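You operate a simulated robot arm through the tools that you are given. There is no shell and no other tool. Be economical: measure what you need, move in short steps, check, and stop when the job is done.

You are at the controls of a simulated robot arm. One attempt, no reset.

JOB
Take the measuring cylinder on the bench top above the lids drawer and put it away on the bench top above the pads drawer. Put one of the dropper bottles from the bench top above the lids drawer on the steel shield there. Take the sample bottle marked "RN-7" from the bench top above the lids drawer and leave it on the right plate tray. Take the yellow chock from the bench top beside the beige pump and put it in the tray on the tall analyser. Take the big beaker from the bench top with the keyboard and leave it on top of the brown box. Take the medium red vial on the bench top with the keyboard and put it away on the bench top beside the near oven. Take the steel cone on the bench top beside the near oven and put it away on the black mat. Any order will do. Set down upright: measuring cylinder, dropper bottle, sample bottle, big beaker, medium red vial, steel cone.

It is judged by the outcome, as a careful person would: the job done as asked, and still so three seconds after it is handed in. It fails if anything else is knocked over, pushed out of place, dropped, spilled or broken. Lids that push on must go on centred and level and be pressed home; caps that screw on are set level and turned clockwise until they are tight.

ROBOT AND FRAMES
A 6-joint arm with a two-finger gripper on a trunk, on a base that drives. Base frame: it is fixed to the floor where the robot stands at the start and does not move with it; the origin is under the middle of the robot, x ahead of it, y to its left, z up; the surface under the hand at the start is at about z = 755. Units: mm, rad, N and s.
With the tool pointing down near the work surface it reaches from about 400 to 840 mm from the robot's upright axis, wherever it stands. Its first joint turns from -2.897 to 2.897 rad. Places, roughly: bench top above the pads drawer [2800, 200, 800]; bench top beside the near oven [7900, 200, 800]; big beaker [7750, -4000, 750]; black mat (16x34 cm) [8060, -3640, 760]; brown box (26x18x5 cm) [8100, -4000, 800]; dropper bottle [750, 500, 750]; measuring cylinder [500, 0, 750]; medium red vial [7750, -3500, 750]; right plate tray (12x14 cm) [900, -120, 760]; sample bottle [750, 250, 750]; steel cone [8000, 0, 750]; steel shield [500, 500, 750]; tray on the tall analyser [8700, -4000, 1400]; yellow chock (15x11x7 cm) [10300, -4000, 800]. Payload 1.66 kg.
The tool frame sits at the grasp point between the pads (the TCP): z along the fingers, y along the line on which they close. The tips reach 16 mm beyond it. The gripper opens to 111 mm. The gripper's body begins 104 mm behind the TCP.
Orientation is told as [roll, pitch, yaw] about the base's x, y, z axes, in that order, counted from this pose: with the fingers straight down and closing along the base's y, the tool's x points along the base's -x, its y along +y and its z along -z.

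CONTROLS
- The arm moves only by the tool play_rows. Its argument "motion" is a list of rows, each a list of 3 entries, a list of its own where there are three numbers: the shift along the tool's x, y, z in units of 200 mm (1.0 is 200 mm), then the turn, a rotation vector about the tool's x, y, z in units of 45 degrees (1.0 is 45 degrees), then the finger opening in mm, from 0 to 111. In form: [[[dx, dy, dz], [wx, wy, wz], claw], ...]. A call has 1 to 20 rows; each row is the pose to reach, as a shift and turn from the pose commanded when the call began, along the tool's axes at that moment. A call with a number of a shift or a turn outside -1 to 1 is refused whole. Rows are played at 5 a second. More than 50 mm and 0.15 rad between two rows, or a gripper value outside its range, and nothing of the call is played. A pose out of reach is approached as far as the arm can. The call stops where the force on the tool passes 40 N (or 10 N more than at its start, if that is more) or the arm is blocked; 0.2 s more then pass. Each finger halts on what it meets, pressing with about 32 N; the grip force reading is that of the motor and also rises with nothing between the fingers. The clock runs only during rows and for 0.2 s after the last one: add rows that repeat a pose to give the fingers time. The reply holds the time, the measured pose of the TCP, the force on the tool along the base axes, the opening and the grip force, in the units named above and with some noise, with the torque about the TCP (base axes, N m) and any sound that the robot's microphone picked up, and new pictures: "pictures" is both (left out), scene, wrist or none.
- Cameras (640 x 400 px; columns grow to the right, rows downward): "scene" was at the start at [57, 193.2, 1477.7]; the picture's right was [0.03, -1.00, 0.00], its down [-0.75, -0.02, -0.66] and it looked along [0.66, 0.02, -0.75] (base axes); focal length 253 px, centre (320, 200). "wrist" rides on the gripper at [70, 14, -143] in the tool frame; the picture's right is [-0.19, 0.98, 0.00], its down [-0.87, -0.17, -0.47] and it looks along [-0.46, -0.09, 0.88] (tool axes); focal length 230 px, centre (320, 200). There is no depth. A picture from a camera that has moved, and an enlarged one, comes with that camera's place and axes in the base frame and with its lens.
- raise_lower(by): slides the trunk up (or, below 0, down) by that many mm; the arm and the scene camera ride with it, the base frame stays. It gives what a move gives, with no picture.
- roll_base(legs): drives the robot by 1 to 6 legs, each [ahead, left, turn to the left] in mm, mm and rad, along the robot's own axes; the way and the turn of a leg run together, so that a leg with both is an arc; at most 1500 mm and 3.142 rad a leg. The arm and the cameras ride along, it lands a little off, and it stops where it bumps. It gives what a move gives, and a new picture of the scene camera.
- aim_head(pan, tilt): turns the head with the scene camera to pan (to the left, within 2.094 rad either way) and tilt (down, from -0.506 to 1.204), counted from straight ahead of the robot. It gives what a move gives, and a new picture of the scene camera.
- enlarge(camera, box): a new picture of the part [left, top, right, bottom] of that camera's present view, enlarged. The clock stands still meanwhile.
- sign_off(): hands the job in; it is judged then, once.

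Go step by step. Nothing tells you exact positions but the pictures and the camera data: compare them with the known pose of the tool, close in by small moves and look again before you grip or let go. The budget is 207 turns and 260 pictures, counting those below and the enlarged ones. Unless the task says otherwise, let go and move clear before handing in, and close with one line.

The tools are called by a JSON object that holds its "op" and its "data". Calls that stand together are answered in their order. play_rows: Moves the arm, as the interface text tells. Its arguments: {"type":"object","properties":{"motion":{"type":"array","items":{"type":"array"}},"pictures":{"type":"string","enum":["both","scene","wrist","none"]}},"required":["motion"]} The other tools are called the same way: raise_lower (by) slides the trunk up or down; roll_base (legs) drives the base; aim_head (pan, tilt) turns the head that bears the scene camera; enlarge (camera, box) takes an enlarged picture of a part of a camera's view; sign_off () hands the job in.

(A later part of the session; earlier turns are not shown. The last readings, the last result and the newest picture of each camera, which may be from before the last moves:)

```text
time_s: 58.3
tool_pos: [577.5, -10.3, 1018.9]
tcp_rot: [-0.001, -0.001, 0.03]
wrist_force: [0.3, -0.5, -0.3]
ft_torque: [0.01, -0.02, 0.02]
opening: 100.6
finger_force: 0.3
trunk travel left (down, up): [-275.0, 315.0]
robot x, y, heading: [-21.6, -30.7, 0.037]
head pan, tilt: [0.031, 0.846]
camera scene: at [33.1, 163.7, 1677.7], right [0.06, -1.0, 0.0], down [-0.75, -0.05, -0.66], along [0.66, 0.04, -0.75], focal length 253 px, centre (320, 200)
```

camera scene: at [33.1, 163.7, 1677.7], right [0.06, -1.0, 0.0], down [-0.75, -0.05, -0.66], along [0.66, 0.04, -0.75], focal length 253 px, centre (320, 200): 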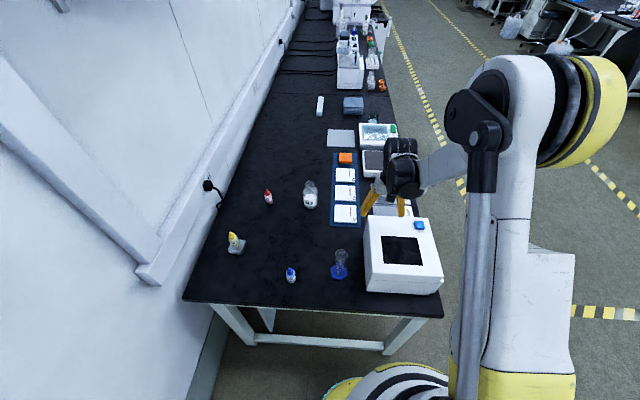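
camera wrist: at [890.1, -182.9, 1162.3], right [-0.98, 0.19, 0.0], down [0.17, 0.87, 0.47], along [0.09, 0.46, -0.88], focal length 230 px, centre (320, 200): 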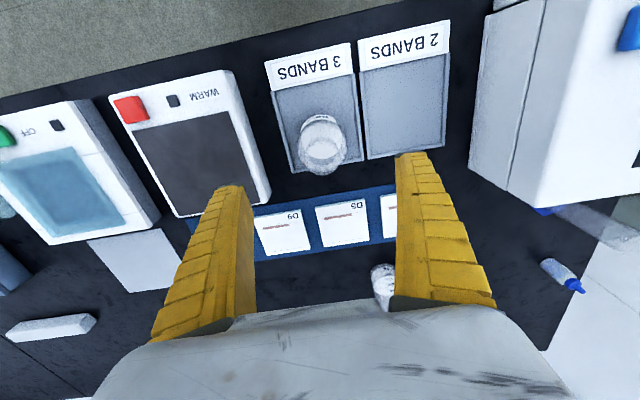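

Back at the bench's end. The cylinder is near [482,111], top z≈900. Move above and look.

{"op": "play_rows", "data": {"motion": [[[0.115, 0.155, 0], [0, 0, 0], 90], [[0.23, 0.31, 0], [0, 0, 0], 90], [[0.345, 0.465, 0], [0, 0, 0], 90], [[0.457, 0.62, 0], [0, 0, 0], 90], [[0.457, 0.62, 0.15], [0, 0, 0], 90], [[0.457, 0.62, 0.3], [0, 0, 0], 90], [[0.457, 0.62, 0.3], [0, 0, 0], 90]]}}

```text
time_s: 59.9
tool_pos: [481.2, 108.2, 957.9]
tcp_rot: [0.0, -0.001, 0.031]
wrist_force: [0.3, -0.6, -0.8]
ft_torque: [-0.02, 0.01, 0.0]
opening: 91.0
finger_force: 1.2
trunk travel left (down, up): [-275.0, 315.0]
robot x, y, heading: [-20.7, -26.6, 0.031]
head pan, tilt: [0.031, 0.846]
camera scene: at [32.9, 163.1, 1677.8], right [0.06, -1.0, 0.0], down [-0.75, -0.05, -0.66], along [0.66, 0.04, -0.75], focal length 253 px, centre (320, 200)
camera wrist: at [411.2, 120.6, 1101.1], right [0.16, 0.99, 0.0], down [0.87, -0.14, 0.47], along [0.47, -0.08, -0.88], focal length 230 px, centre (320, 200)
```

scene: 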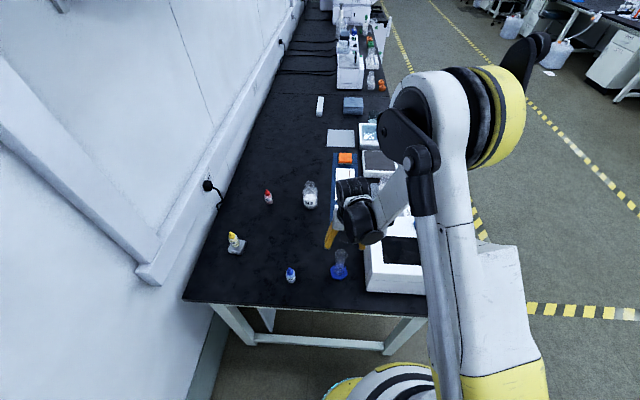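
wrist: 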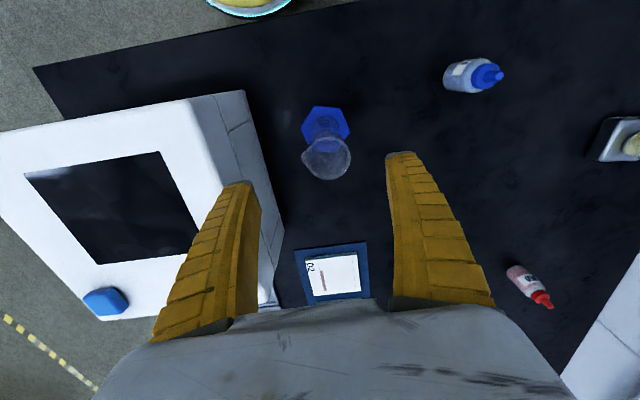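

Cylinder axis is at about [474,116]. Descend to z≈825 around the tube and check.

{"op": "play_rows", "data": {"motion": [[[0.034, 0.042, 0.15], [0, 0, 0], 90], [[0.034, 0.042, 0.35], [0, 0, 0], 90], [[0.034, 0.042, 0.55], [0, 0, 0], 90], [[0.034, 0.042, 0.66], [0, 0, 0], 90], [[0.034, 0.042, 0.66], [0, 0, 0], 90]], "pictures": "wrist"}}

```text
time_s: 61.1
tool_pos: [507.9, 128.2, 845.6]
tcp_rot: [0.0, 0.001, 0.032]
wrist_force: [1.1, -0.3, -0.6]
ft_torque: [-0.04, 0.01, 0.03]
opening: 91.1
finger_force: 0.6
out of reach, approached as far as the arm can: row 2, 3, 4, 5
trunk travel left (down, up): [-275.0, 315.0]
robot x, y, heading: [-17.3, -31.1, 0.034]
head pan, tilt: [0.031, 0.846]
camera wrist: at [437.0, 140.5, 987.8], right [0.16, 0.99, 0.0], down [0.87, -0.14, 0.47], along [0.46, -0.08, -0.88], focal length 230 px, centre (320, 200)
```

wrist: 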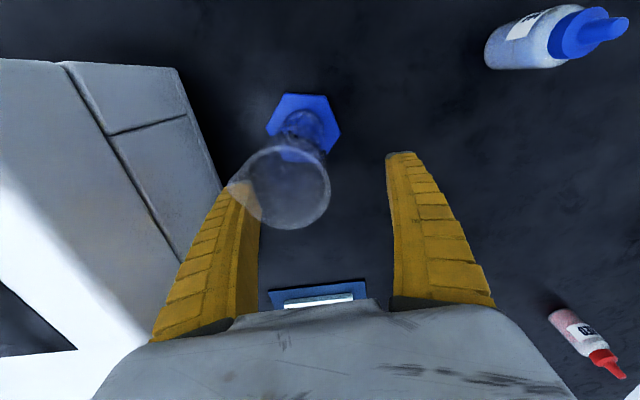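

The raised trunk limits reach. I'll raise the hand straight up, align at height, then lower the trunk.

{"op": "play_rows", "data": {"motion": [[[0, 0, -0.2], [0, 0, 0], 90], [[0, 0, -0.4], [0, 0, 0], 90], [[0, 0, -0.6], [0, 0, 0], 90], [[0, 0, -0.8], [0, 0, 0], 90], [[0, 0, -1.0], [0, 0, 0], 90], [[0, 0, -1.0], [0, 0, 0], 90]], "pictures": "none"}}

```text
time_s: 62.5
tool_pos: [508.4, 128.4, 1045.3]
tcp_rot: [-0.001, -0.002, 0.032]
wrist_force: [0.3, -0.5, 0.4]
ft_torque: [0.01, 0.02, -0.01]
opening: 91.2
finger_force: 1.0
trunk travel left (down, up): [-275.0, 315.0]
robot x, y, heading: [-19.8, -32.3, 0.031]
head pan, tilt: [0.031, 0.846]
```

{"op": "play_rows", "data": {"motion": [[[0.08, -0.03, -0.1], [0, 0, 0], 90], [[0.172, -0.055, -0.3], [0, 0, 0], 90], [[0.172, -0.055, -0.5], [0, 0, 0], 90], [[0.172, -0.055, -0.5], [0, 0, 0], 90]], "pictures": "none"}}

{"op": "raise_lower", "data": {"by": -200}}

{"op": "play_rows", "data": {"motion": [[[0, 0, 0], [0, 0, 0], 90]], "pictures": "wrist"}}

```text
time_s: 63.5
tool_pos: [474.1, 116.3, 1146.3]
tcp_rot: [0.0, -0.001, 0.032]
wrist_force: [0.1, -1.3, 0.4]
ft_torque: [0.01, 0.03, -0.02]
opening: 90.8
finger_force: 0.3
trunk travel left (down, up): [-275.0, 315.0]
robot x, y, heading: [-12.7, -31.5, 0.03]
head pan, tilt: [0.031, 0.846]
```

```text
time_s: 65.7
tool_pos: [473.6, 115.3, 945.8]
tcp_rot: [0.0, 0.0, 0.032]
wrist_force: [0.2, 0.9, 0.1]
ft_torque: [0.02, 0.02, -0.02]
opening: 90.8
finger_force: 0.7
trunk travel left (down, up): [-75.0, 515.0]
robot x, y, heading: [-18.2, -30.5, 0.031]
head pan, tilt: [0.031, 0.846]
```

```text
time_s: 66.1
tool_pos: [473.2, 115.6, 946.1]
tcp_rot: [-0.001, 0.0, 0.031]
wrist_force: [0.2, 0.3, -0.2]
ft_torque: [-0.03, 0.01, 0.02]
opening: 91.1
finger_force: 0.1
trunk travel left (down, up): [-75.0, 515.0]
robot x, y, heading: [-17.3, -31.6, 0.033]
head pan, tilt: [0.031, 0.846]
camera wrist: at [403.3, 127.6, 1088.4], right [0.16, 0.99, 0.0], down [0.87, -0.14, 0.47], along [0.47, -0.08, -0.88], focal length 230 px, centre (320, 200)
```

wrist: 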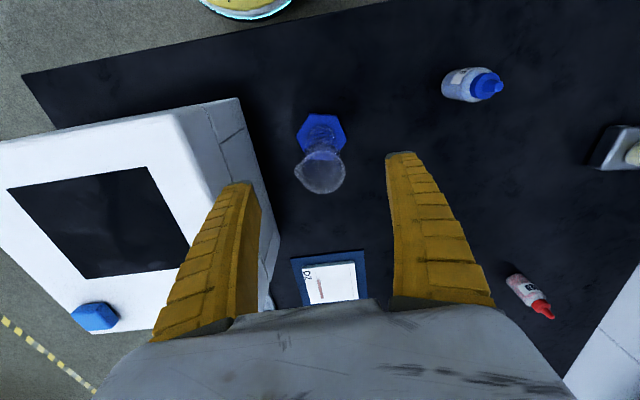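

Aligned. Descend and grip the tube.

{"op": "play_rows", "data": {"motion": [[[0, 0, 0.2], [0, 0, 0], 90], [[0, 0, 0.4], [0, 0, 0], 90], [[0, 0, 0.6], [0, 0, 0], 90], [[0, 0, 0.6], [0, 0, 0], 90], [[0, 0, 0.6], [0, 0, 0], 10], [[0, 0, 0.6], [0, 0, 0], 10], [[0, 0, 0.6], [0, 0, 0], 10], [[0, 0, 0.6], [0, 0, 0], 10]], "pictures": "wrist"}}

```text
time_s: 67.9
tool_pos: [475.4, 116.7, 826.7]
tcp_rot: [0.0, 0.002, 0.033]
wrist_force: [2.8, 1.3, 6.9]
ft_torque: [0.13, -0.5, 0.01]
opening: 35.5
finger_force: 31.8
trunk travel left (down, up): [-75.0, 515.0]
robot x, y, heading: [-17.1, -33.9, 0.032]
head pan, tilt: [0.031, 0.846]
camera wrist: at [404.7, 128.1, 968.6], right [0.16, 0.99, 0.0], down [0.87, -0.14, 0.47], along [0.47, -0.07, -0.88], focal length 230 px, centre (320, 200)
```

wrist: 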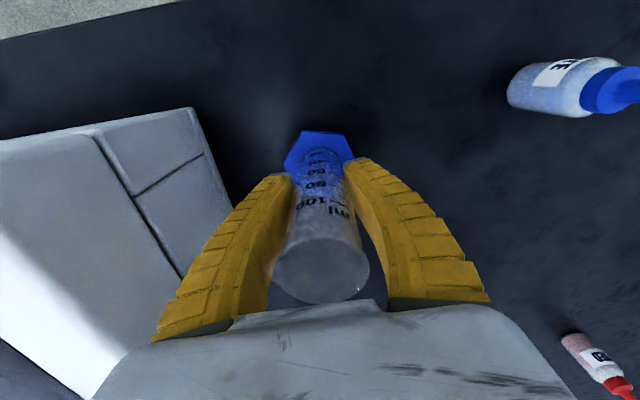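

Gripped at 35 mm. Lift, raise the trunk, and drive to the aisle then along to x≈2800.

{"op": "play_rows", "data": {"motion": [[[0, 0, -0.1], [0, 0, 0], 10], [[0, 0, -0.3], [0, 0, 0], 10], [[0, 0, -0.5], [0, 0, 0], 10], [[0, 0, -0.7], [0, 0, 0], 10], [[0, 0, -0.7], [0, 0, 0], 10]], "pictures": "wrist"}}

{"op": "raise_lower", "data": {"by": 150}}

{"op": "roll_base", "data": {"legs": [[0, -770, -0.032], [1400, 0, 0], [1420, 0, 0], [0, 0, 1.571]]}}

```text
time_s: 69.1
tool_pos: [474.8, 117.1, 966.3]
tcp_rot: [-0.001, 0.001, 0.032]
wrist_force: [0.5, -0.1, -1.2]
ft_torque: [0.01, 0.01, 0.01]
opening: 33.4
finger_force: 32.1
trunk travel left (down, up): [-75.0, 515.0]
robot x, y, heading: [-15.7, -31.7, 0.031]
head pan, tilt: [0.031, 0.846]
camera wrist: at [403.3, 128.7, 1109.3], right [0.16, 0.99, 0.0], down [0.87, -0.14, 0.47], along [0.47, -0.08, -0.88], focal length 230 px, centre (320, 200)
```

wrist: 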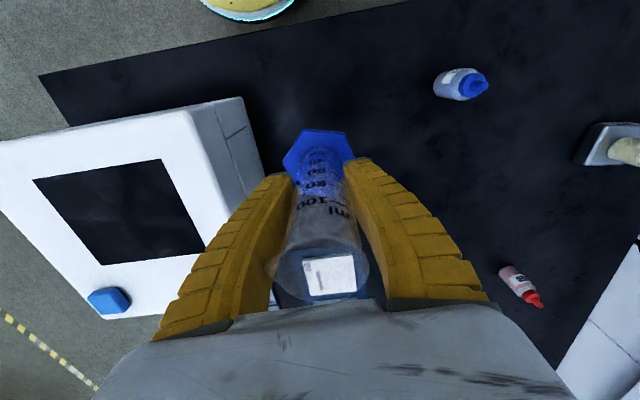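

```text
time_s: 70.9
tool_pos: [474.4, 115.9, 1115.8]
tcp_rot: [-0.001, 0.0, 0.032]
wrist_force: [0.5, 0.4, -0.7]
ft_torque: [0.0, 0.05, 0.0]
opening: 33.4
finger_force: 31.8
trunk travel left (down, up): [-225.0, 365.0]
robot x, y, heading: [-12.0, -31.2, 0.033]
head pan, tilt: [0.031, 0.846]
```

```text
time_s: 92.1
tool_pos: [2686.9, -324.9, 1117.4]
tcp_rot: [0.0, 0.0, 1.563]
wrist_force: [0.3, -0.2, -1.6]
ft_torque: [0.01, 0.01, -0.01]
opening: 32.7
finger_force: 31.7
trunk travel left (down, up): [-225.0, 365.0]
robot x, y, heading: [2814.4, -820.2, 1.558]
head pan, tilt: [0.031, 0.846]
camera scene: at [2622.1, -760.5, 1627.7], right [1.0, 0.02, 0.0], down [0.02, -0.75, -0.66], along [-0.02, 0.66, -0.75], focal length 253 px, centre (320, 200)
```

scene: 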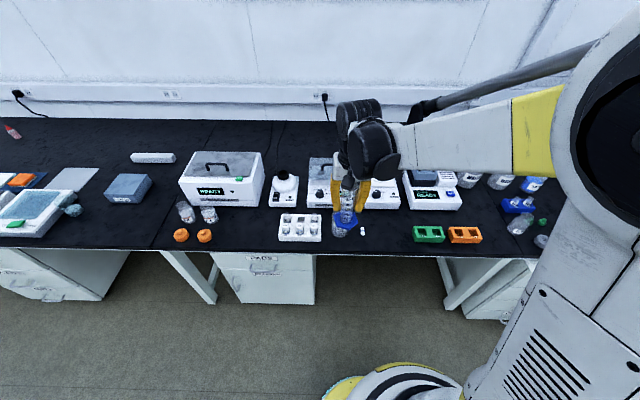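

I see the pads drawer with its bench segment spanning roughly x 2010–3450. Enlarge to find free space.

{"op": "enlarge", "data": {"camera": "scene", "box": [150, 120, 350, 270]}}

{"op": "enlarge", "data": {"camera": "scene", "box": [340, 120, 560, 270]}}

```text
2.67 times, centred on (250, 195) of scene
camera zoom: at [2622.1, -760.5, 1627.7], right [1.0, 0.02, 0.0], down [0.02, -0.75, -0.66], along [-0.02, 0.66, -0.75], focal length 674 px, centre (507, 213)
```

zoom: 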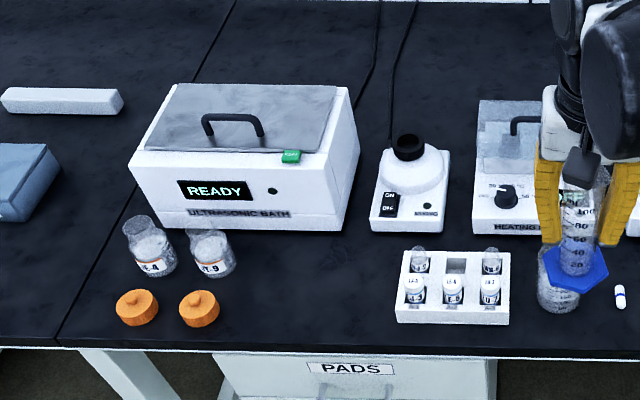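

```text
2.67 times, centred on (450, 195) of scene
camera zoom: at [2622.1, -760.5, 1627.7], right [1.0, 0.02, 0.0], down [0.02, -0.75, -0.66], along [-0.02, 0.66, -0.75], focal length 674 px, centre (-27, 213)
```

zoom: 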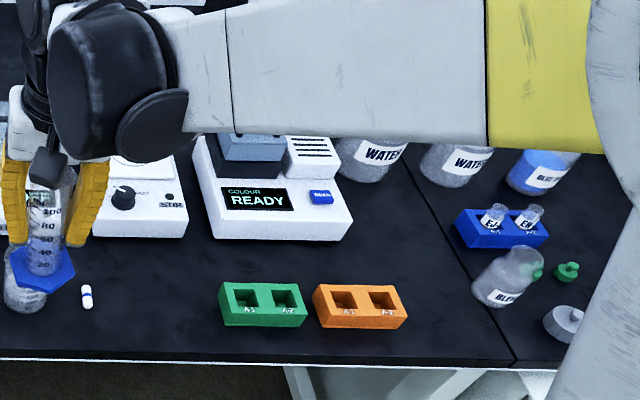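

Free space lies between the orange caps and the tube rack, about [2300,-135]. Drive so the cylinder hangs over it.

{"op": "roll_base", "data": {"legs": [[0, 387, 0.01], [180, 0, 0]]}}

{"op": "play_rows", "data": {"motion": [[[0, 0, 0.1], [0, 0, 0], 10], [[0, 0, 0.1], [0, 0, 0], 10]], "pictures": "wrist"}}

```text
time_s: 95.6
tool_pos: [2291.9, -144.9, 1116.4]
tcp_rot: [0.0, 0.0, 1.574]
wrist_force: [0.7, 0.8, -0.9]
ft_torque: [-0.07, -0.05, 0.03]
opening: 32.6
finger_force: 32.1
trunk travel left (down, up): [-225.0, 365.0]
robot x, y, heading: [2424.9, -640.1, 1.573]
head pan, tilt: [0.031, 0.846]
camera scene: at [2232.3, -581.9, 1627.6], right [1.0, 0.04, 0.0], down [0.03, -0.75, -0.66], along [-0.02, 0.66, -0.75], focal length 253 px, centre (320, 200)
```

scene: 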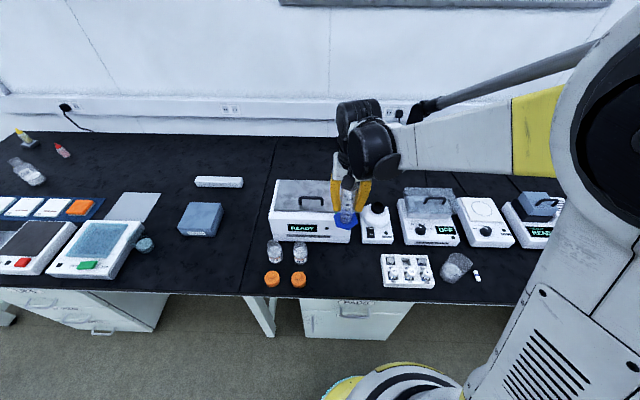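

```text
time_s: 96.2
tool_pos: [2290.5, -147.1, 1096.5]
tcp_rot: [-0.002, -0.001, 1.574]
wrist_force: [-0.5, -0.9, -2.1]
ft_torque: [0.01, 0.03, 0.01]
opening: 32.6
finger_force: 32.4
trunk travel left (down, up): [-225.0, 365.0]
robot x, y, heading: [2426.2, -642.7, 1.572]
head pan, tilt: [0.031, 0.846]
camera wrist: at [2277.2, -215.3, 1238.7], right [-0.98, 0.19, 0.0], down [0.16, 0.87, 0.47], along [0.09, 0.46, -0.88], focal length 230 px, centre (320, 200)
```

wrist: 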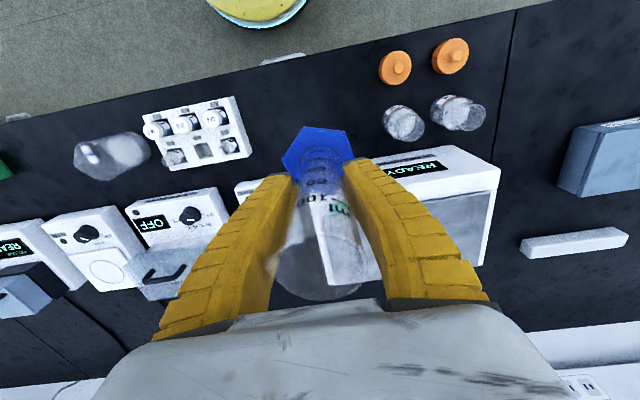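

The spot below is clear by over 100 mm on both sides. Lower the trunk, then check again.

{"op": "raise_lower", "data": {"by": -150}}

{"op": "play_rows", "data": {"motion": [[[0.03, 0, 0.15], [0, 0, 0], 10], [[0.05, 0, 0.3], [0, 0, 0], 10], [[0.05, 0, 0.45], [0, 0, 0], 10], [[0.05, 0, 0.525], [0, 0, 0], 10], [[0.05, 0, 0.525], [0, 0, 0], 10]]}}

```text
time_s: 98.0
tool_pos: [2290.0, -146.1, 946.6]
tcp_rot: [0.0, 0.001, 1.574]
wrist_force: [0.2, -0.7, -0.4]
ft_torque: [0.01, 0.04, 0.01]
opening: 32.4
finger_force: 31.8
trunk travel left (down, up): [-75.0, 515.0]
robot x, y, heading: [2424.6, -639.1, 1.572]
head pan, tilt: [0.031, 0.846]
```

```text
time_s: 99.2
tool_pos: [2291.6, -155.2, 840.5]
tcp_rot: [0.0, 0.0, 1.574]
wrist_force: [0.2, 0.8, -0.8]
ft_torque: [0.0, -0.02, -0.01]
opening: 32.8
finger_force: 32.1
trunk travel left (down, up): [-75.0, 515.0]
robot x, y, heading: [2427.2, -642.5, 1.576]
head pan, tilt: [0.031, 0.846]
camera scene: at [2232.3, -583.3, 1477.7], right [1.0, 0.04, 0.0], down [0.03, -0.75, -0.66], along [-0.02, 0.66, -0.75], focal length 253 px, centre (320, 200)
camera wrist: at [2276.9, -225.5, 983.1], right [-0.98, 0.19, 0.0], down [0.16, 0.87, 0.47], along [0.09, 0.46, -0.88], focal length 230 px, centre (320, 200)
```

scene: 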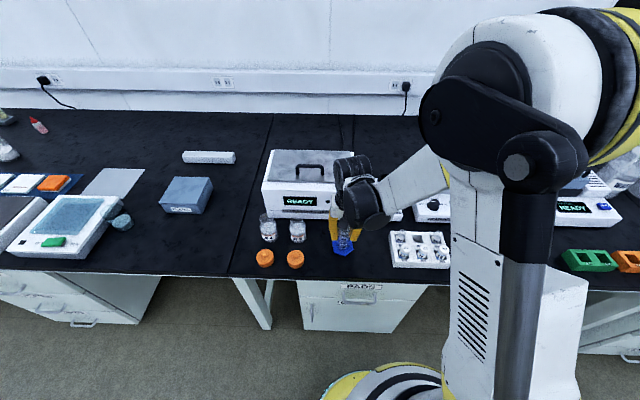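
wrist: 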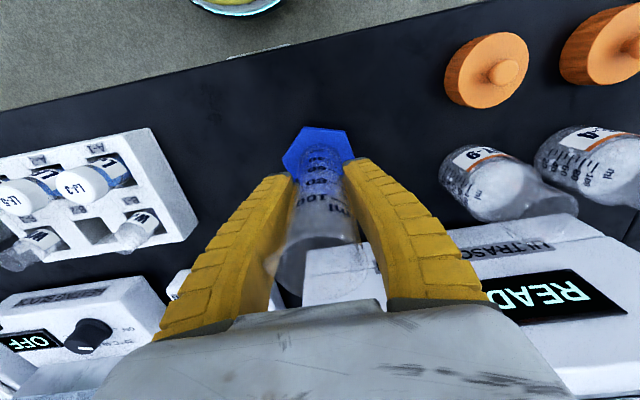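

Clear. Lower to contact.

{"op": "play_rows", "data": {"motion": [[[0, 0, 0.03], [0, 0, 0], 10], [[0, 0, 0.055], [0, 0, 0], 10], [[0, 0, 0.065], [0, 0, 0], 10], [[0, 0, 0.065], [0, 0, 0], 10]], "pictures": "none"}}

```text
time_s: 100.2
tool_pos: [2292.2, -155.0, 827.3]
tcp_rot: [0.0, 0.0, 1.574]
wrist_force: [0.0, -1.2, -0.6]
ft_torque: [-0.04, 0.0, 0.01]
opening: 32.5
finger_force: 32.5
trunk travel left (down, up): [-75.0, 515.0]
robot x, y, heading: [2425.1, -641.4, 1.574]
head pan, tilt: [0.031, 0.846]
```

{"op": "play_rows", "data": {"motion": [[[0, 0, 0.01], [0, 0, 0], 10], [[0, 0, 0.015], [0, 0, 0], 10], [[0, 0, 0.015], [0, 0, 0], 10]], "pictures": "none"}}

```text
time_s: 101.0
tool_pos: [2291.4, -156.1, 825.9]
tcp_rot: [0.0, -0.002, 1.574]
wrist_force: [0.5, -2.5, 21.9]
ft_torque: [0.12, 0.03, -0.03]
opening: 34.7
finger_force: 31.9
trunk travel left (down, up): [-75.0, 515.0]
robot x, y, heading: [2426.7, -640.4, 1.576]
head pan, tilt: [0.031, 0.846]
```

Contact. Open and rise.

{"op": "play_rows", "data": {"motion": [[[0, 0, -0.005], [0, 0, 0], 70], [[0, 0, -0.005], [0, 0, 0], 70], [[0, 0, -0.005], [0, 0, 0], 70], [[0, 0, -0.2], [0, 0, 0], 70], [[0, 0, -0.4], [0, 0, 0], 80], [[0, 0, -0.6], [0, 0, 0], 80], [[0, 0, -0.8], [0, 0, 0], 80], [[0, 0, -1.0], [0, 0, 0], 80]]}}

```text
time_s: 102.8
tool_pos: [2290.5, -156.6, 1026.3]
tcp_rot: [0.001, -0.001, 1.574]
wrist_force: [0.0, 0.6, 0.2]
ft_torque: [0.02, 0.01, -0.01]
opening: 81.5
finger_force: 1.2
trunk travel left (down, up): [-75.0, 515.0]
robot x, y, heading: [2426.5, -644.1, 1.577]
head pan, tilt: [0.031, 0.846]
camera scene: at [2232.4, -583.6, 1477.8], right [1.0, 0.04, 0.0], down [0.03, -0.75, -0.66], along [-0.02, 0.66, -0.75], focal length 253 px, centre (320, 200)
camera wrist: at [2276.8, -225.5, 1168.2], right [-0.98, 0.19, 0.0], down [0.16, 0.87, 0.47], along [0.09, 0.46, -0.88], focal length 230 px, centre (320, 200)
```

scene: 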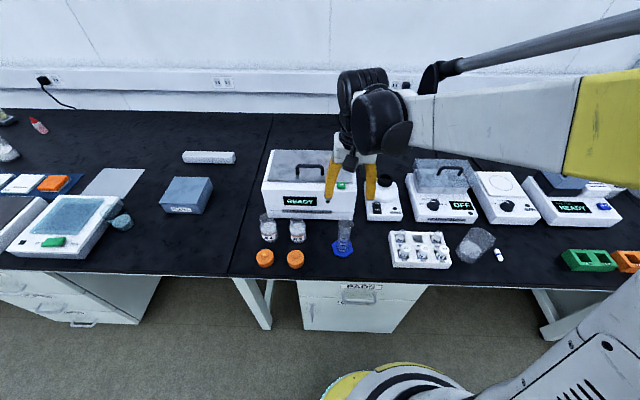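
wrist: 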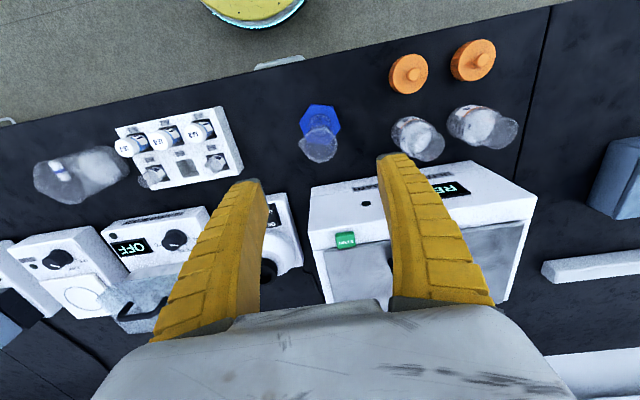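

Cylinder is set on the pads bench. Back into the aisle and look ahead along +x before the long drive.

{"op": "roll_base", "data": {"legs": [[-280, 0, 0], [0, -400, 0]]}}

{"op": "aim_head", "data": {"pan": -1.57, "tilt": 0.3}}

```text
time_s: 106.8
tool_pos: [2693.3, -435.7, 1024.2]
tcp_rot: [0.0, 0.001, 1.572]
wrist_force: [0.9, -0.1, 0.8]
ft_torque: [0.0, 0.02, 0.0]
opening: 81.4
finger_force: 1.0
trunk travel left (down, up): [-75.0, 515.0]
robot x, y, heading: [2822.8, -919.8, 1.572]
head pan, tilt: [0.031, 0.846]
camera scene: at [2633.7, -863.5, 1477.8], right [1.0, 0.03, 0.0], down [0.02, -0.75, -0.66], along [-0.02, 0.66, -0.75], focal length 253 px, centre (320, 200)
```

scene: 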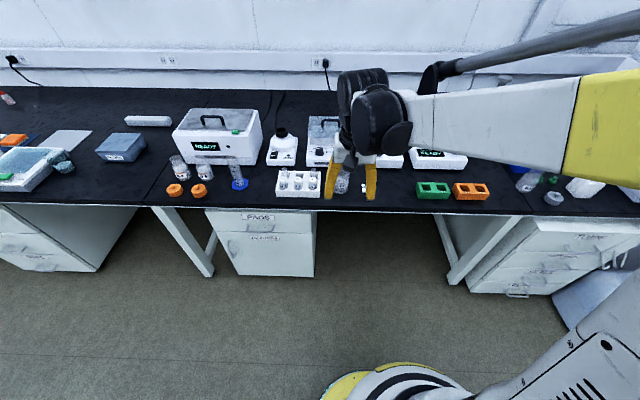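

```text
time_s: 108.5
tool_pos: [2694.0, -436.7, 1025.4]
tcp_rot: [-0.001, 0.001, 1.571]
wrist_force: [0.7, -0.4, 0.7]
ft_torque: [0.03, 0.02, 0.0]
opening: 81.5
finger_force: 0.8
trunk travel left (down, up): [-75.0, 515.0]
robot x, y, heading: [2827.4, -925.6, 1.573]
head pan, tilt: [-1.571, 0.3]
camera scene: at [2729.4, -941.7, 1525.7], right [0.0, -1.0, 0.0], down [-0.3, 0.0, -0.96], along [0.96, 0.0, -0.3], focal length 253 px, centre (320, 200)
```

scene: 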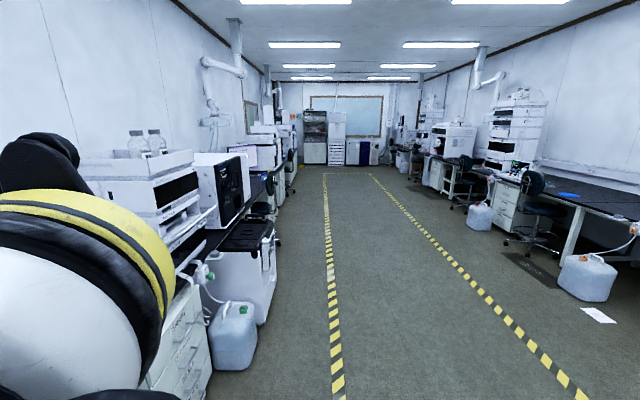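

The taped lane (y −1020 to −2360) is clear. Drive in the lane to x≈7930.

{"op": "roll_base", "data": {"legs": [[-700, 0, 0], [0, -1280, 0], [0, -1280, 0], [0, -1280, 0], [0, -1260, 0]]}}

{"op": "aim_head", "data": {"pan": -0.1, "tilt": 0.4}}

```text
time_s: 136.4
tool_pos: [7805.7, -1159.3, 1024.6]
tcp_rot: [0.0, 0.001, 1.56]
wrist_force: [0.7, 0.5, -0.2]
ft_torque: [0.0, 0.04, -0.01]
opening: 81.4
finger_force: 1.1
trunk travel left (down, up): [-75.0, 515.0]
robot x, y, heading: [7934.1, -1648.8, 1.563]
head pan, tilt: [-1.571, 0.3]
camera scene: at [7837.8, -1666.9, 1525.8], right [-0.01, -1.0, 0.0], down [-0.3, 0.0, -0.96], along [0.96, -0.01, -0.3], focal length 253 px, centre (320, 200)
```

scene: 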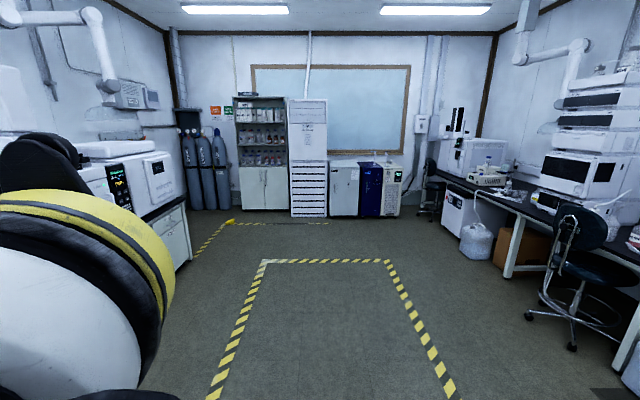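

```text
time_s: 138.0
tool_pos: [7805.6, -1160.8, 1024.5]
tcp_rot: [-0.001, 0.001, 1.562]
wrist_force: [-0.2, 0.0, 0.4]
ft_torque: [0.0, 0.02, 0.04]
opening: 81.4
finger_force: 1.3
trunk travel left (down, up): [-75.0, 515.0]
robot x, y, heading: [7937.7, -1645.6, 1.565]
head pan, tilt: [-0.099, 0.4]
camera scene: at [7754.3, -1574.0, 1516.5], right [0.99, -0.11, 0.0], down [-0.04, -0.39, -0.92], along [0.1, 0.92, -0.39], focal length 253 px, centre (320, 200)
```

scene: 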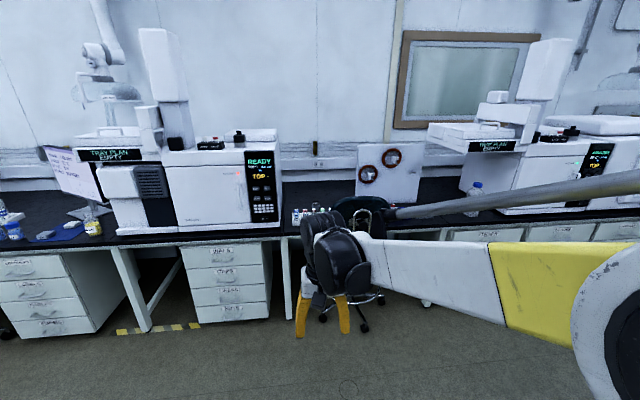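

I see the near oven and a chair in front of the bench. Enlarge to find the cone.

{"op": "enlarge", "data": {"camera": "scene", "box": [260, 130, 420, 250]}}

{"op": "enlarge", "data": {"camera": "scene", "box": [60, 130, 290, 250]}}

```text
3.33 times, centred on (340, 190) of scene
camera zoom: at [7754.3, -1574.0, 1516.5], right [0.99, -0.11, 0.0], down [-0.04, -0.39, -0.92], along [0.1, 0.92, -0.39], focal length 842 px, centre (253, 233)
```

zoom: 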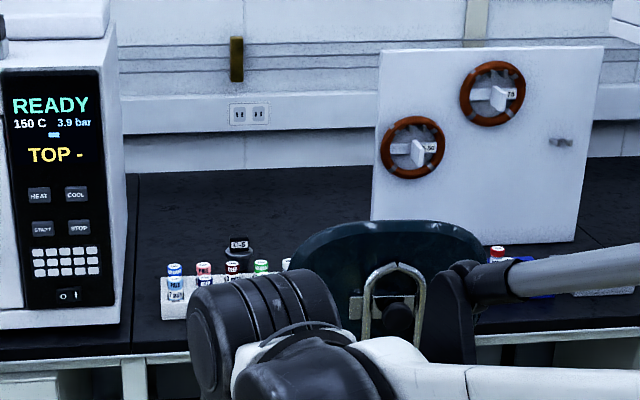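

```text
2.78 times, centred on (175, 190) of scene
camera zoom: at [7754.3, -1574.0, 1516.5], right [0.99, -0.11, 0.0], down [-0.04, -0.39, -0.92], along [0.1, 0.92, -0.39], focal length 703 px, centre (724, 228)
```

zoom: 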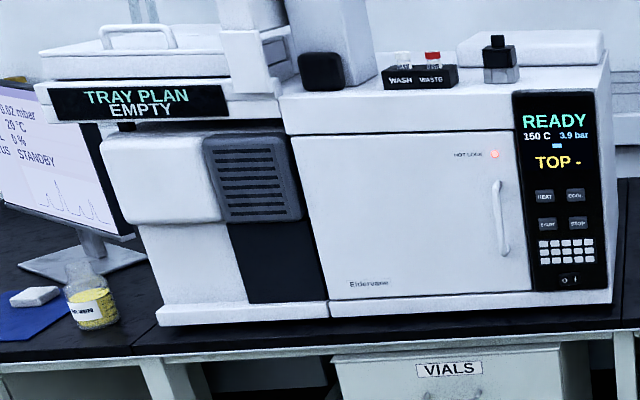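

The dark "C-5" object behind the vial rack may be the cone. Raise the trunk and drive closer for a better view.

{"op": "raise_lower", "data": {"by": 300}}

{"op": "roll_base", "data": {"legs": [[0, 200, 0], [600, 0, 0]]}}

{"op": "aim_head", "data": {"pan": -0.3, "tilt": 0.7}}

```text
time_s: 141.0
tool_pos: [7806.9, -1160.7, 1324.9]
tcp_rot: [0.001, -0.001, 1.563]
wrist_force: [-0.5, 1.4, -0.4]
ft_torque: [0.02, -0.02, -0.01]
opening: 81.5
finger_force: 0.7
trunk travel left (down, up): [-375.0, 215.0]
robot x, y, heading: [7934.7, -1651.1, 1.561]
head pan, tilt: [-0.099, 0.4]
```

```text
time_s: 145.6
tool_pos: [7604.9, -566.2, 1323.9]
tcp_rot: [-0.001, 0.0, 1.572]
wrist_force: [-0.8, 0.7, 0.5]
ft_torque: [-0.04, -0.03, -0.02]
opening: 81.3
finger_force: 0.6
trunk travel left (down, up): [-375.0, 215.0]
robot x, y, heading: [7740.0, -1053.4, 1.569]
head pan, tilt: [-0.099, 0.4]
camera scene: at [7557.0, -979.4, 1816.5], right [0.99, -0.1, 0.0], down [-0.04, -0.39, -0.92], along [0.09, 0.92, -0.39], focal length 253 px, centre (320, 200)
```

scene: 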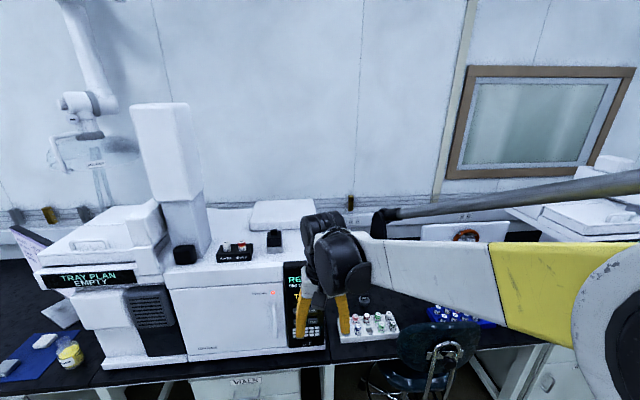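

```text
time_s: 146.4
tool_pos: [7605.6, -566.4, 1324.9]
tcp_rot: [0.001, 0.0, 1.571]
wrist_force: [-0.3, -0.3, 0.3]
ft_torque: [-0.02, 0.0, 0.0]
opening: 81.6
finger_force: 0.8
trunk travel left (down, up): [-375.0, 215.0]
robot x, y, heading: [7737.7, -1053.4, 1.572]
head pan, tilt: [-0.3, 0.7]
camera scene: at [7572.8, -991.2, 1789.7], right [0.96, -0.3, 0.0], down [-0.19, -0.61, -0.77], along [0.23, 0.73, -0.64], focal length 253 px, centre (320, 200)
```

scene: 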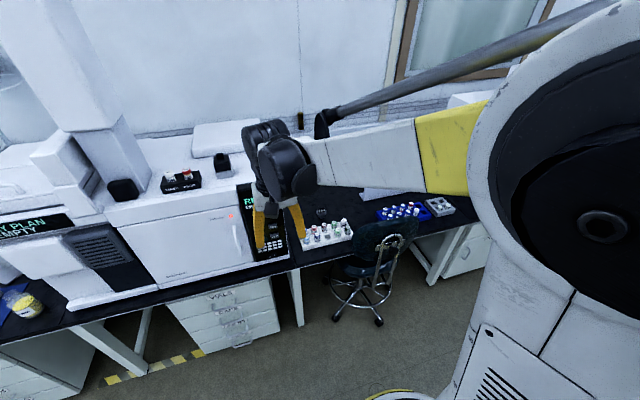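

{"op": "enlarge", "data": {"camera": "scene", "box": [270, 170, 470, 290]}}

```text
3.20 times, centred on (370, 230) of scene
camera zoom: at [7572.8, -991.2, 1789.7], right [0.96, -0.3, 0.0], down [-0.19, -0.61, -0.77], along [0.23, 0.73, -0.64], focal length 808 px, centre (160, 104)
```

zoom: 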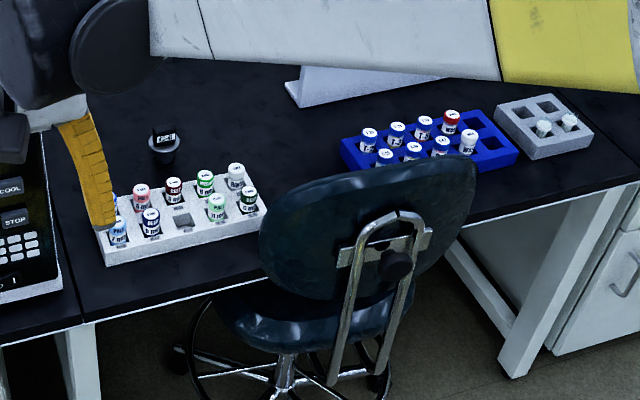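

The C-5 object near [7901,34] looks like a candidate cone. Drive closer and look down with the wrist camera.

{"op": "roll_base", "data": {"legs": [[400, 0, 0]]}}

{"op": "play_rows", "data": {"motion": [[[0, -0.2, 0], [0, 0, 0], 90], [[0, -0.4, 0], [0, 0, 0], 90], [[0, -0.6, 0], [0, 0, 0], 90], [[0, -0.8, 0], [0, 0, 0], 90], [[0, -1.0, 0], [0, 0, 0], 90], [[-0.15, -1.0, 0.15], [0, 0, 0], 90], [[-0.3, -1.0, 0.3], [0, 0, 0], 90], [[-0.45, -1.0, 0.45], [0, 0, 0], 90], [[-0.6, -1.0, 0.6], [0, 0, 0], 90], [[-0.6, -1.0, 0.6], [0, 0, 0], 90]]}}

```text
time_s: 148.9
tool_pos: [7606.6, -166.9, 1324.6]
tcp_rot: [-0.001, 0.0, 1.571]
wrist_force: [0.5, -0.4, -0.7]
ft_torque: [-0.02, 0.02, -0.04]
opening: 81.3
finger_force: 0.6
trunk travel left (down, up): [-375.0, 215.0]
robot x, y, heading: [7741.0, -654.3, 1.573]
head pan, tilt: [-0.3, 0.7]
camera scene: at [7573.2, -592.0, 1789.6], right [0.95, -0.3, 0.0], down [-0.19, -0.62, -0.76], along [0.23, 0.73, -0.64], focal length 253 px, centre (320, 200)
```

scene: 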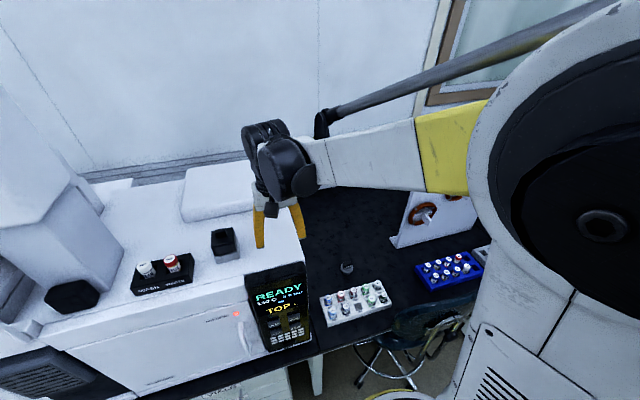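

```text
time_s: 151.1
tool_pos: [7807.4, -50.3, 1204.6]
tcp_rot: [-0.001, -0.003, 1.57]
wrist_force: [0.6, -0.3, -0.2]
ft_torque: [0.05, -0.02, 0.0]
opening: 90.7
finger_force: 0.7
trunk travel left (down, up): [-375.0, 215.0]
robot x, y, heading: [7739.3, -659.4, 1.574]
head pan, tilt: [-0.3, 0.7]
camera scene: at [7572.9, -594.2, 1789.7], right [0.95, -0.3, 0.0], down [-0.19, -0.61, -0.77], along [0.23, 0.73, -0.64], focal length 253 px, centre (320, 200)
camera wrist: at [7792.7, -119.4, 1346.7], right [-0.98, 0.19, 0.0], down [0.17, 0.86, 0.47], along [0.09, 0.46, -0.88], focal length 230 px, centre (320, 200)
```

scene: 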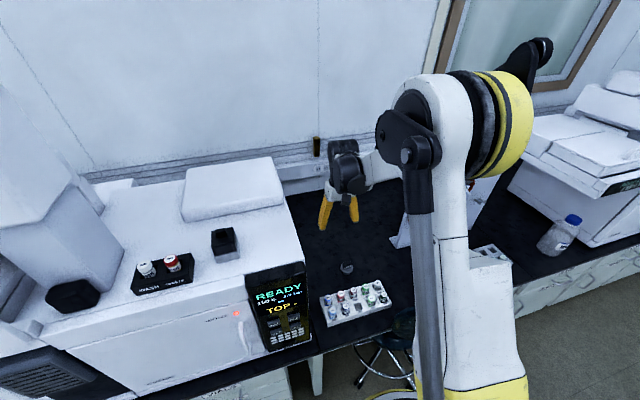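
wrist: 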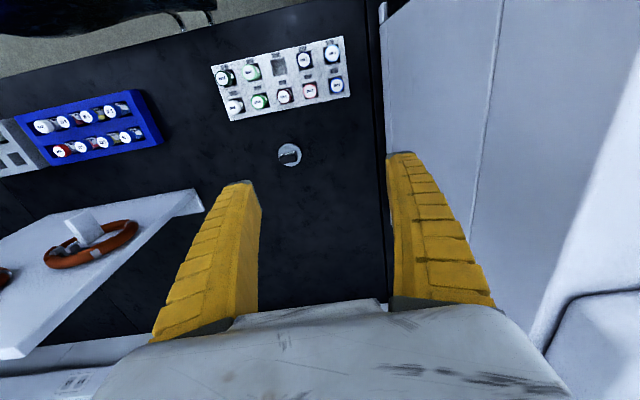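

{"op": "enlarge", "data": {"camera": "wrist", "box": [250, 120, 330, 180]}}

{"op": "enlarge", "data": {"camera": "scene", "box": [320, 245, 380, 290]}}

```text
6.67 times, centred on (290, 150) of wrist
camera zoom: at [7792.7, -119.4, 1346.7], right [-0.98, 0.19, 0.0], down [0.17, 0.86, 0.47], along [0.09, 0.46, -0.88], focal length 1534 px, centre (520, 533)
```

zoom: 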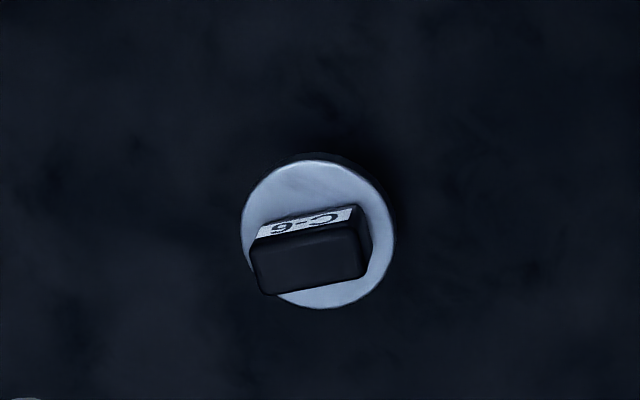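

```text
8.89 times, centred on (350, 268) of scene
camera zoom: at [7572.9, -594.2, 1789.7], right [0.95, -0.3, 0.0], down [-0.19, -0.61, -0.77], along [0.23, 0.73, -0.64], focal length 2246 px, centre (53, -400)
```

zoom: 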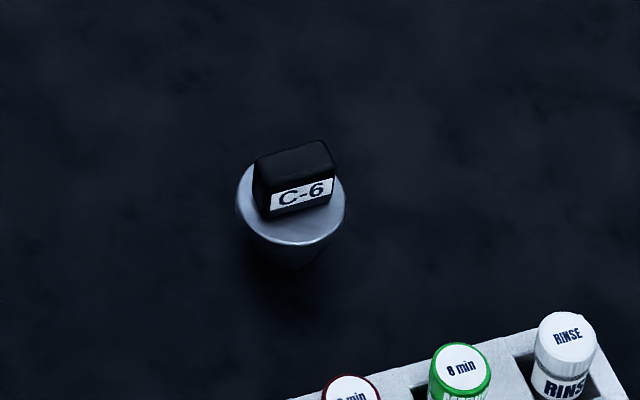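

It is a steel cone with a black handle block ("C-6"), at roughly [7900,37]. The handle's long side runs along x, so I'll turn the tool to close along y, above it.

{"op": "play_rows", "data": {"motion": [[[-0.07, -0.08, 0], [0, 0, 0.17], 90], [[-0.14, -0.16, 0], [0, 0, 0.34], 90], [[-0.21, -0.24, 0], [0, 0, 0.51], 90], [[-0.28, -0.32, 0], [0, 0, 0.68], 90], [[-0.35, -0.4, 0], [0, 0, 0.85], 90], [[-0.435, -0.465, 0], [0, 0, 1.0], 90], [[-0.435, -0.465, 0], [0, 0, 1.0], 90]], "pictures": "none"}}

{"op": "play_rows", "data": {"motion": [[[0, 0, 0], [0, 0, 0.18], 90], [[0, 0, 0], [0, 0, 0.36], 90], [[0, 0, 0], [0, 0, 0.54], 90], [[0, 0, 0], [0, 0, 0.72], 90], [[0, 0, 0], [0, 0, 0.9], 90], [[0, 0, 0], [0, 0, 0.9], 90]], "pictures": "wrist"}}

```text
time_s: 152.7
tool_pos: [7899.9, 37.8, 1206.1]
tcp_rot: [0.002, 0.001, 0.784]
wrist_force: [-0.2, 0.3, 0.5]
ft_torque: [0.0, 0.03, -0.01]
opening: 90.9
finger_force: 0.5
trunk travel left (down, up): [-375.0, 215.0]
robot x, y, heading: [7738.9, -658.8, 1.569]
head pan, tilt: [-0.3, 0.7]
```

```text
time_s: 154.1
tool_pos: [7899.5, 38.6, 1205.2]
tcp_rot: [0.001, 0.0, 0.074]
wrist_force: [0.3, -0.1, 0.5]
ft_torque: [0.0, -0.01, 0.03]
opening: 91.1
finger_force: 1.0
trunk travel left (down, up): [-375.0, 215.0]
robot x, y, heading: [7739.9, -655.0, 1.57]
head pan, tilt: [-0.3, 0.7]
camera wrist: at [7828.1, 47.0, 1347.5], right [0.12, 0.99, 0.0], down [0.88, -0.1, 0.47], along [0.47, -0.05, -0.88], focal length 230 px, centre (320, 200)
```

wrist: 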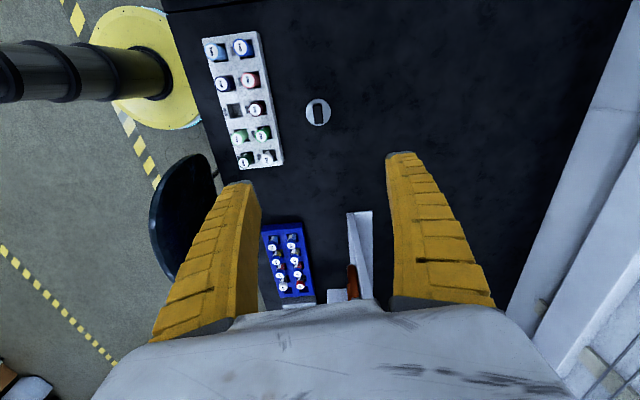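

Lower the trunk to bring the hand down and look closely.

{"op": "raise_lower", "data": {"by": -290}}

{"op": "play_rows", "data": {"motion": [[[0, 0, 0], [0, 0, 0], 90]], "pictures": "both"}}

{"op": "enlarge", "data": {"camera": "wrist", "box": [270, 90, 370, 190]}}

```text
time_s: 157.0
tool_pos: [7899.8, 37.6, 915.9]
tcp_rot: [0.0, 0.001, 0.077]
wrist_force: [0.5, 0.4, 0.4]
ft_torque: [0.0, -0.01, 0.0]
opening: 90.9
finger_force: 0.8
trunk travel left (down, up): [-85.0, 505.0]
robot x, y, heading: [7740.1, -652.5, 1.57]
head pan, tilt: [-0.3, 0.7]
```

```text
time_s: 157.4
tool_pos: [7898.9, 38.0, 916.0]
tcp_rot: [0.001, -0.001, 0.077]
wrist_force: [-0.5, 0.0, -0.5]
ft_torque: [0.04, -0.03, 0.0]
opening: 91.1
finger_force: 0.7
trunk travel left (down, up): [-85.0, 505.0]
robot x, y, heading: [7741.3, -652.3, 1.573]
head pan, tilt: [-0.3, 0.7]
camera scene: at [7573.2, -592.9, 1499.7], right [0.95, -0.3, 0.0], down [-0.19, -0.62, -0.76], along [0.23, 0.73, -0.64], focal length 253 px, centre (320, 200)
camera wrist: at [7828.1, 46.8, 1057.5], right [0.11, 0.99, 0.0], down [0.88, -0.1, 0.47], along [0.47, -0.05, -0.88], focal length 230 px, centre (320, 200)
```

scene: 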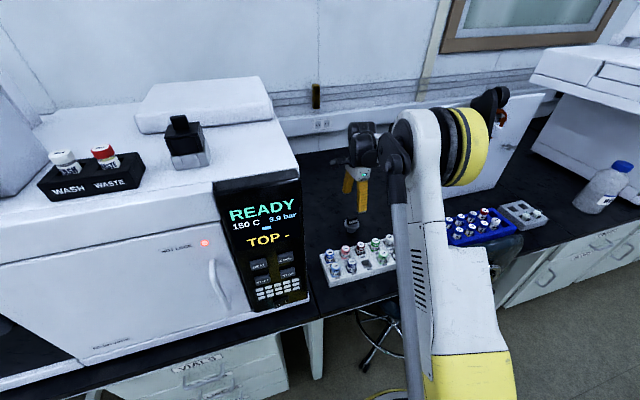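
wrist: 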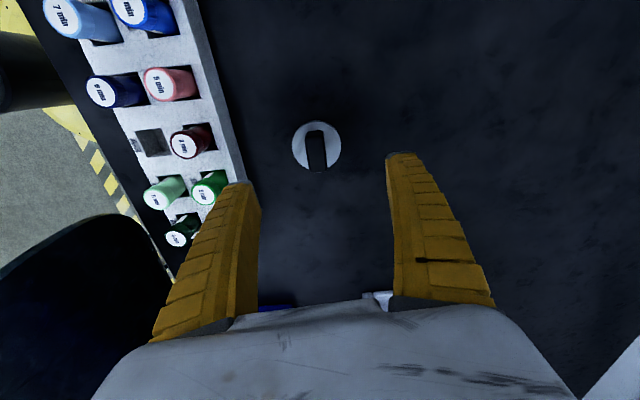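

```text
4.00 times, centred on (320, 140) of wrist
camera zoom: at [7828.1, 46.8, 1057.5], right [0.11, 0.99, 0.0], down [0.88, -0.1, 0.47], along [0.47, -0.05, -0.88], focal length 920 px, centre (320, 440)
```

zoom: 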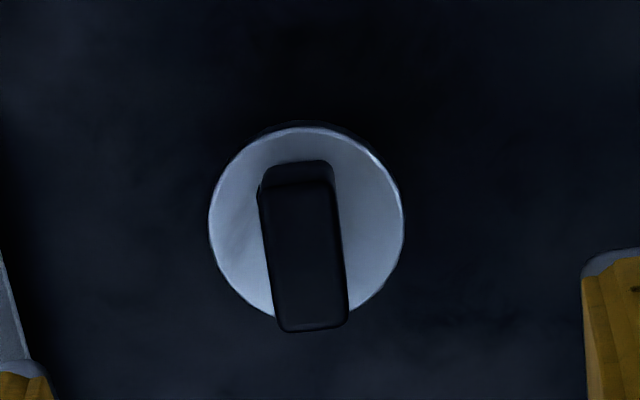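

Disc top z≈808, handle to z≈838, centre [7894,36]. Descend with fingers over the handle.

{"op": "play_rows", "data": {"motion": [[[0.027, -0.008, 0.1], [0, 0, 0.1], 55], [[0.027, -0.008, 0.25], [0, 0, 0.1], 55], [[0.027, -0.008, 0.4], [0, 0, 0.1], 55], [[0.027, -0.008, 0.43], [0, 0, 0.1], 55], [[0.027, -0.008, 0.43], [0, 0, 0.1], 55]], "pictures": "wrist"}}

```text
time_s: 158.6
tool_pos: [7893.9, 36.9, 828.9]
tcp_rot: [0.0, 0.001, -0.001]
wrist_force: [-0.1, 0.4, 0.1]
ft_torque: [-0.02, -0.04, -0.05]
opening: 56.8
finger_force: 1.2
trunk travel left (down, up): [-85.0, 505.0]
robot x, y, heading: [7741.9, -654.3, 1.572]
head pan, tilt: [-0.3, 0.7]
camera wrist: at [7823.6, 50.0, 971.2], right [0.19, 0.98, 0.0], down [0.87, -0.17, 0.47], along [0.46, -0.09, -0.88], focal length 230 px, centre (320, 200)
```

wrist: 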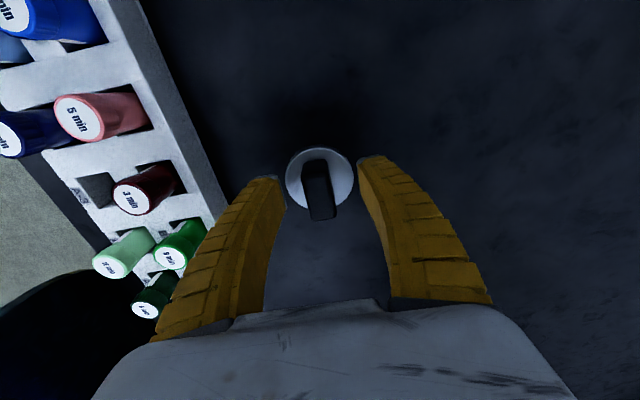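

Fingers straddle the handle. Close and check.

{"op": "play_rows", "data": {"motion": [[[0, 0, 0], [0, 0, 0], 5], [[0, 0, 0], [0, 0, 0], 5], [[0, 0, 0], [0, 0, 0], 5], [[0, 0, 0], [0, 0, 0], 5]], "pictures": "wrist"}}

```text
time_s: 159.6
tool_pos: [7892.4, 36.6, 830.4]
tcp_rot: [-0.001, 0.0, 0.0]
wrist_force: [-0.3, -1.7, 7.2]
ft_torque: [-0.02, -0.01, 0.0]
opening: 15.5
finger_force: 31.8
trunk travel left (down, up): [-85.0, 505.0]
robot x, y, heading: [7741.6, -654.0, 1.574]
head pan, tilt: [-0.3, 0.7]
camera wrist: at [7823.5, 49.5, 971.9], right [0.19, 0.98, 0.0], down [0.87, -0.17, 0.47], along [0.46, -0.09, -0.88], focal length 230 px, centre (320, 200)
```

wrist: 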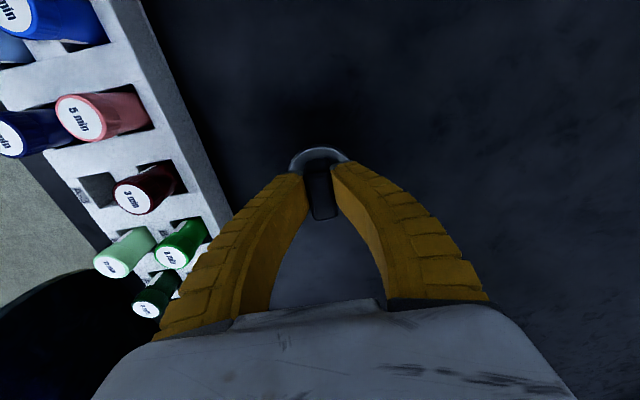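

Gripped at 15.5 mm. Lift and verify.

{"op": "play_rows", "data": {"motion": [[[0, 0, -0.1], [0, 0, 0], 5], [[0, 0, -0.3], [0, 0, 0], 5], [[0, 0, -0.5], [0, 0, 0], 5], [[0, 0, -0.7], [0, 0, 0], 5], [[0, 0, -0.9], [0, 0, 0], 5], [[0, 0, -0.9], [0, 0, 0], 5]], "pictures": "wrist"}}

{"op": "enlarge", "data": {"camera": "scene", "box": [310, 120, 410, 270]}}

```text
time_s: 161.0
tool_pos: [7893.5, 35.1, 1009.4]
tcp_rot: [0.0, 0.0, -0.002]
wrist_force: [0.2, -0.3, -2.1]
ft_torque: [0.04, 0.02, -0.01]
opening: 12.5
finger_force: 32.4
trunk travel left (down, up): [-85.0, 505.0]
robot x, y, heading: [7735.4, -652.2, 1.571]
head pan, tilt: [-0.3, 0.7]
camera wrist: at [7823.2, 50.7, 1151.9], right [0.19, 0.98, 0.0], down [0.87, -0.17, 0.47], along [0.46, -0.09, -0.88], focal length 230 px, centre (320, 200)
```

wrist: 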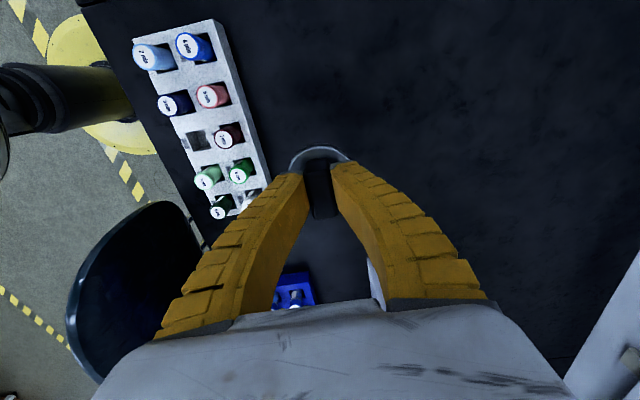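

```text
2.67 times, centred on (360, 195) of scene
camera zoom: at [7573.2, -592.8, 1499.6], right [0.95, -0.3, 0.0], down [-0.19, -0.62, -0.76], along [0.23, 0.73, -0.64], focal length 674 px, centre (213, 213)
```

zoom: 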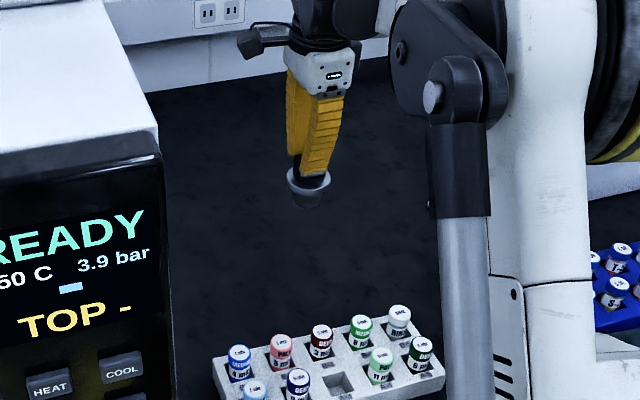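

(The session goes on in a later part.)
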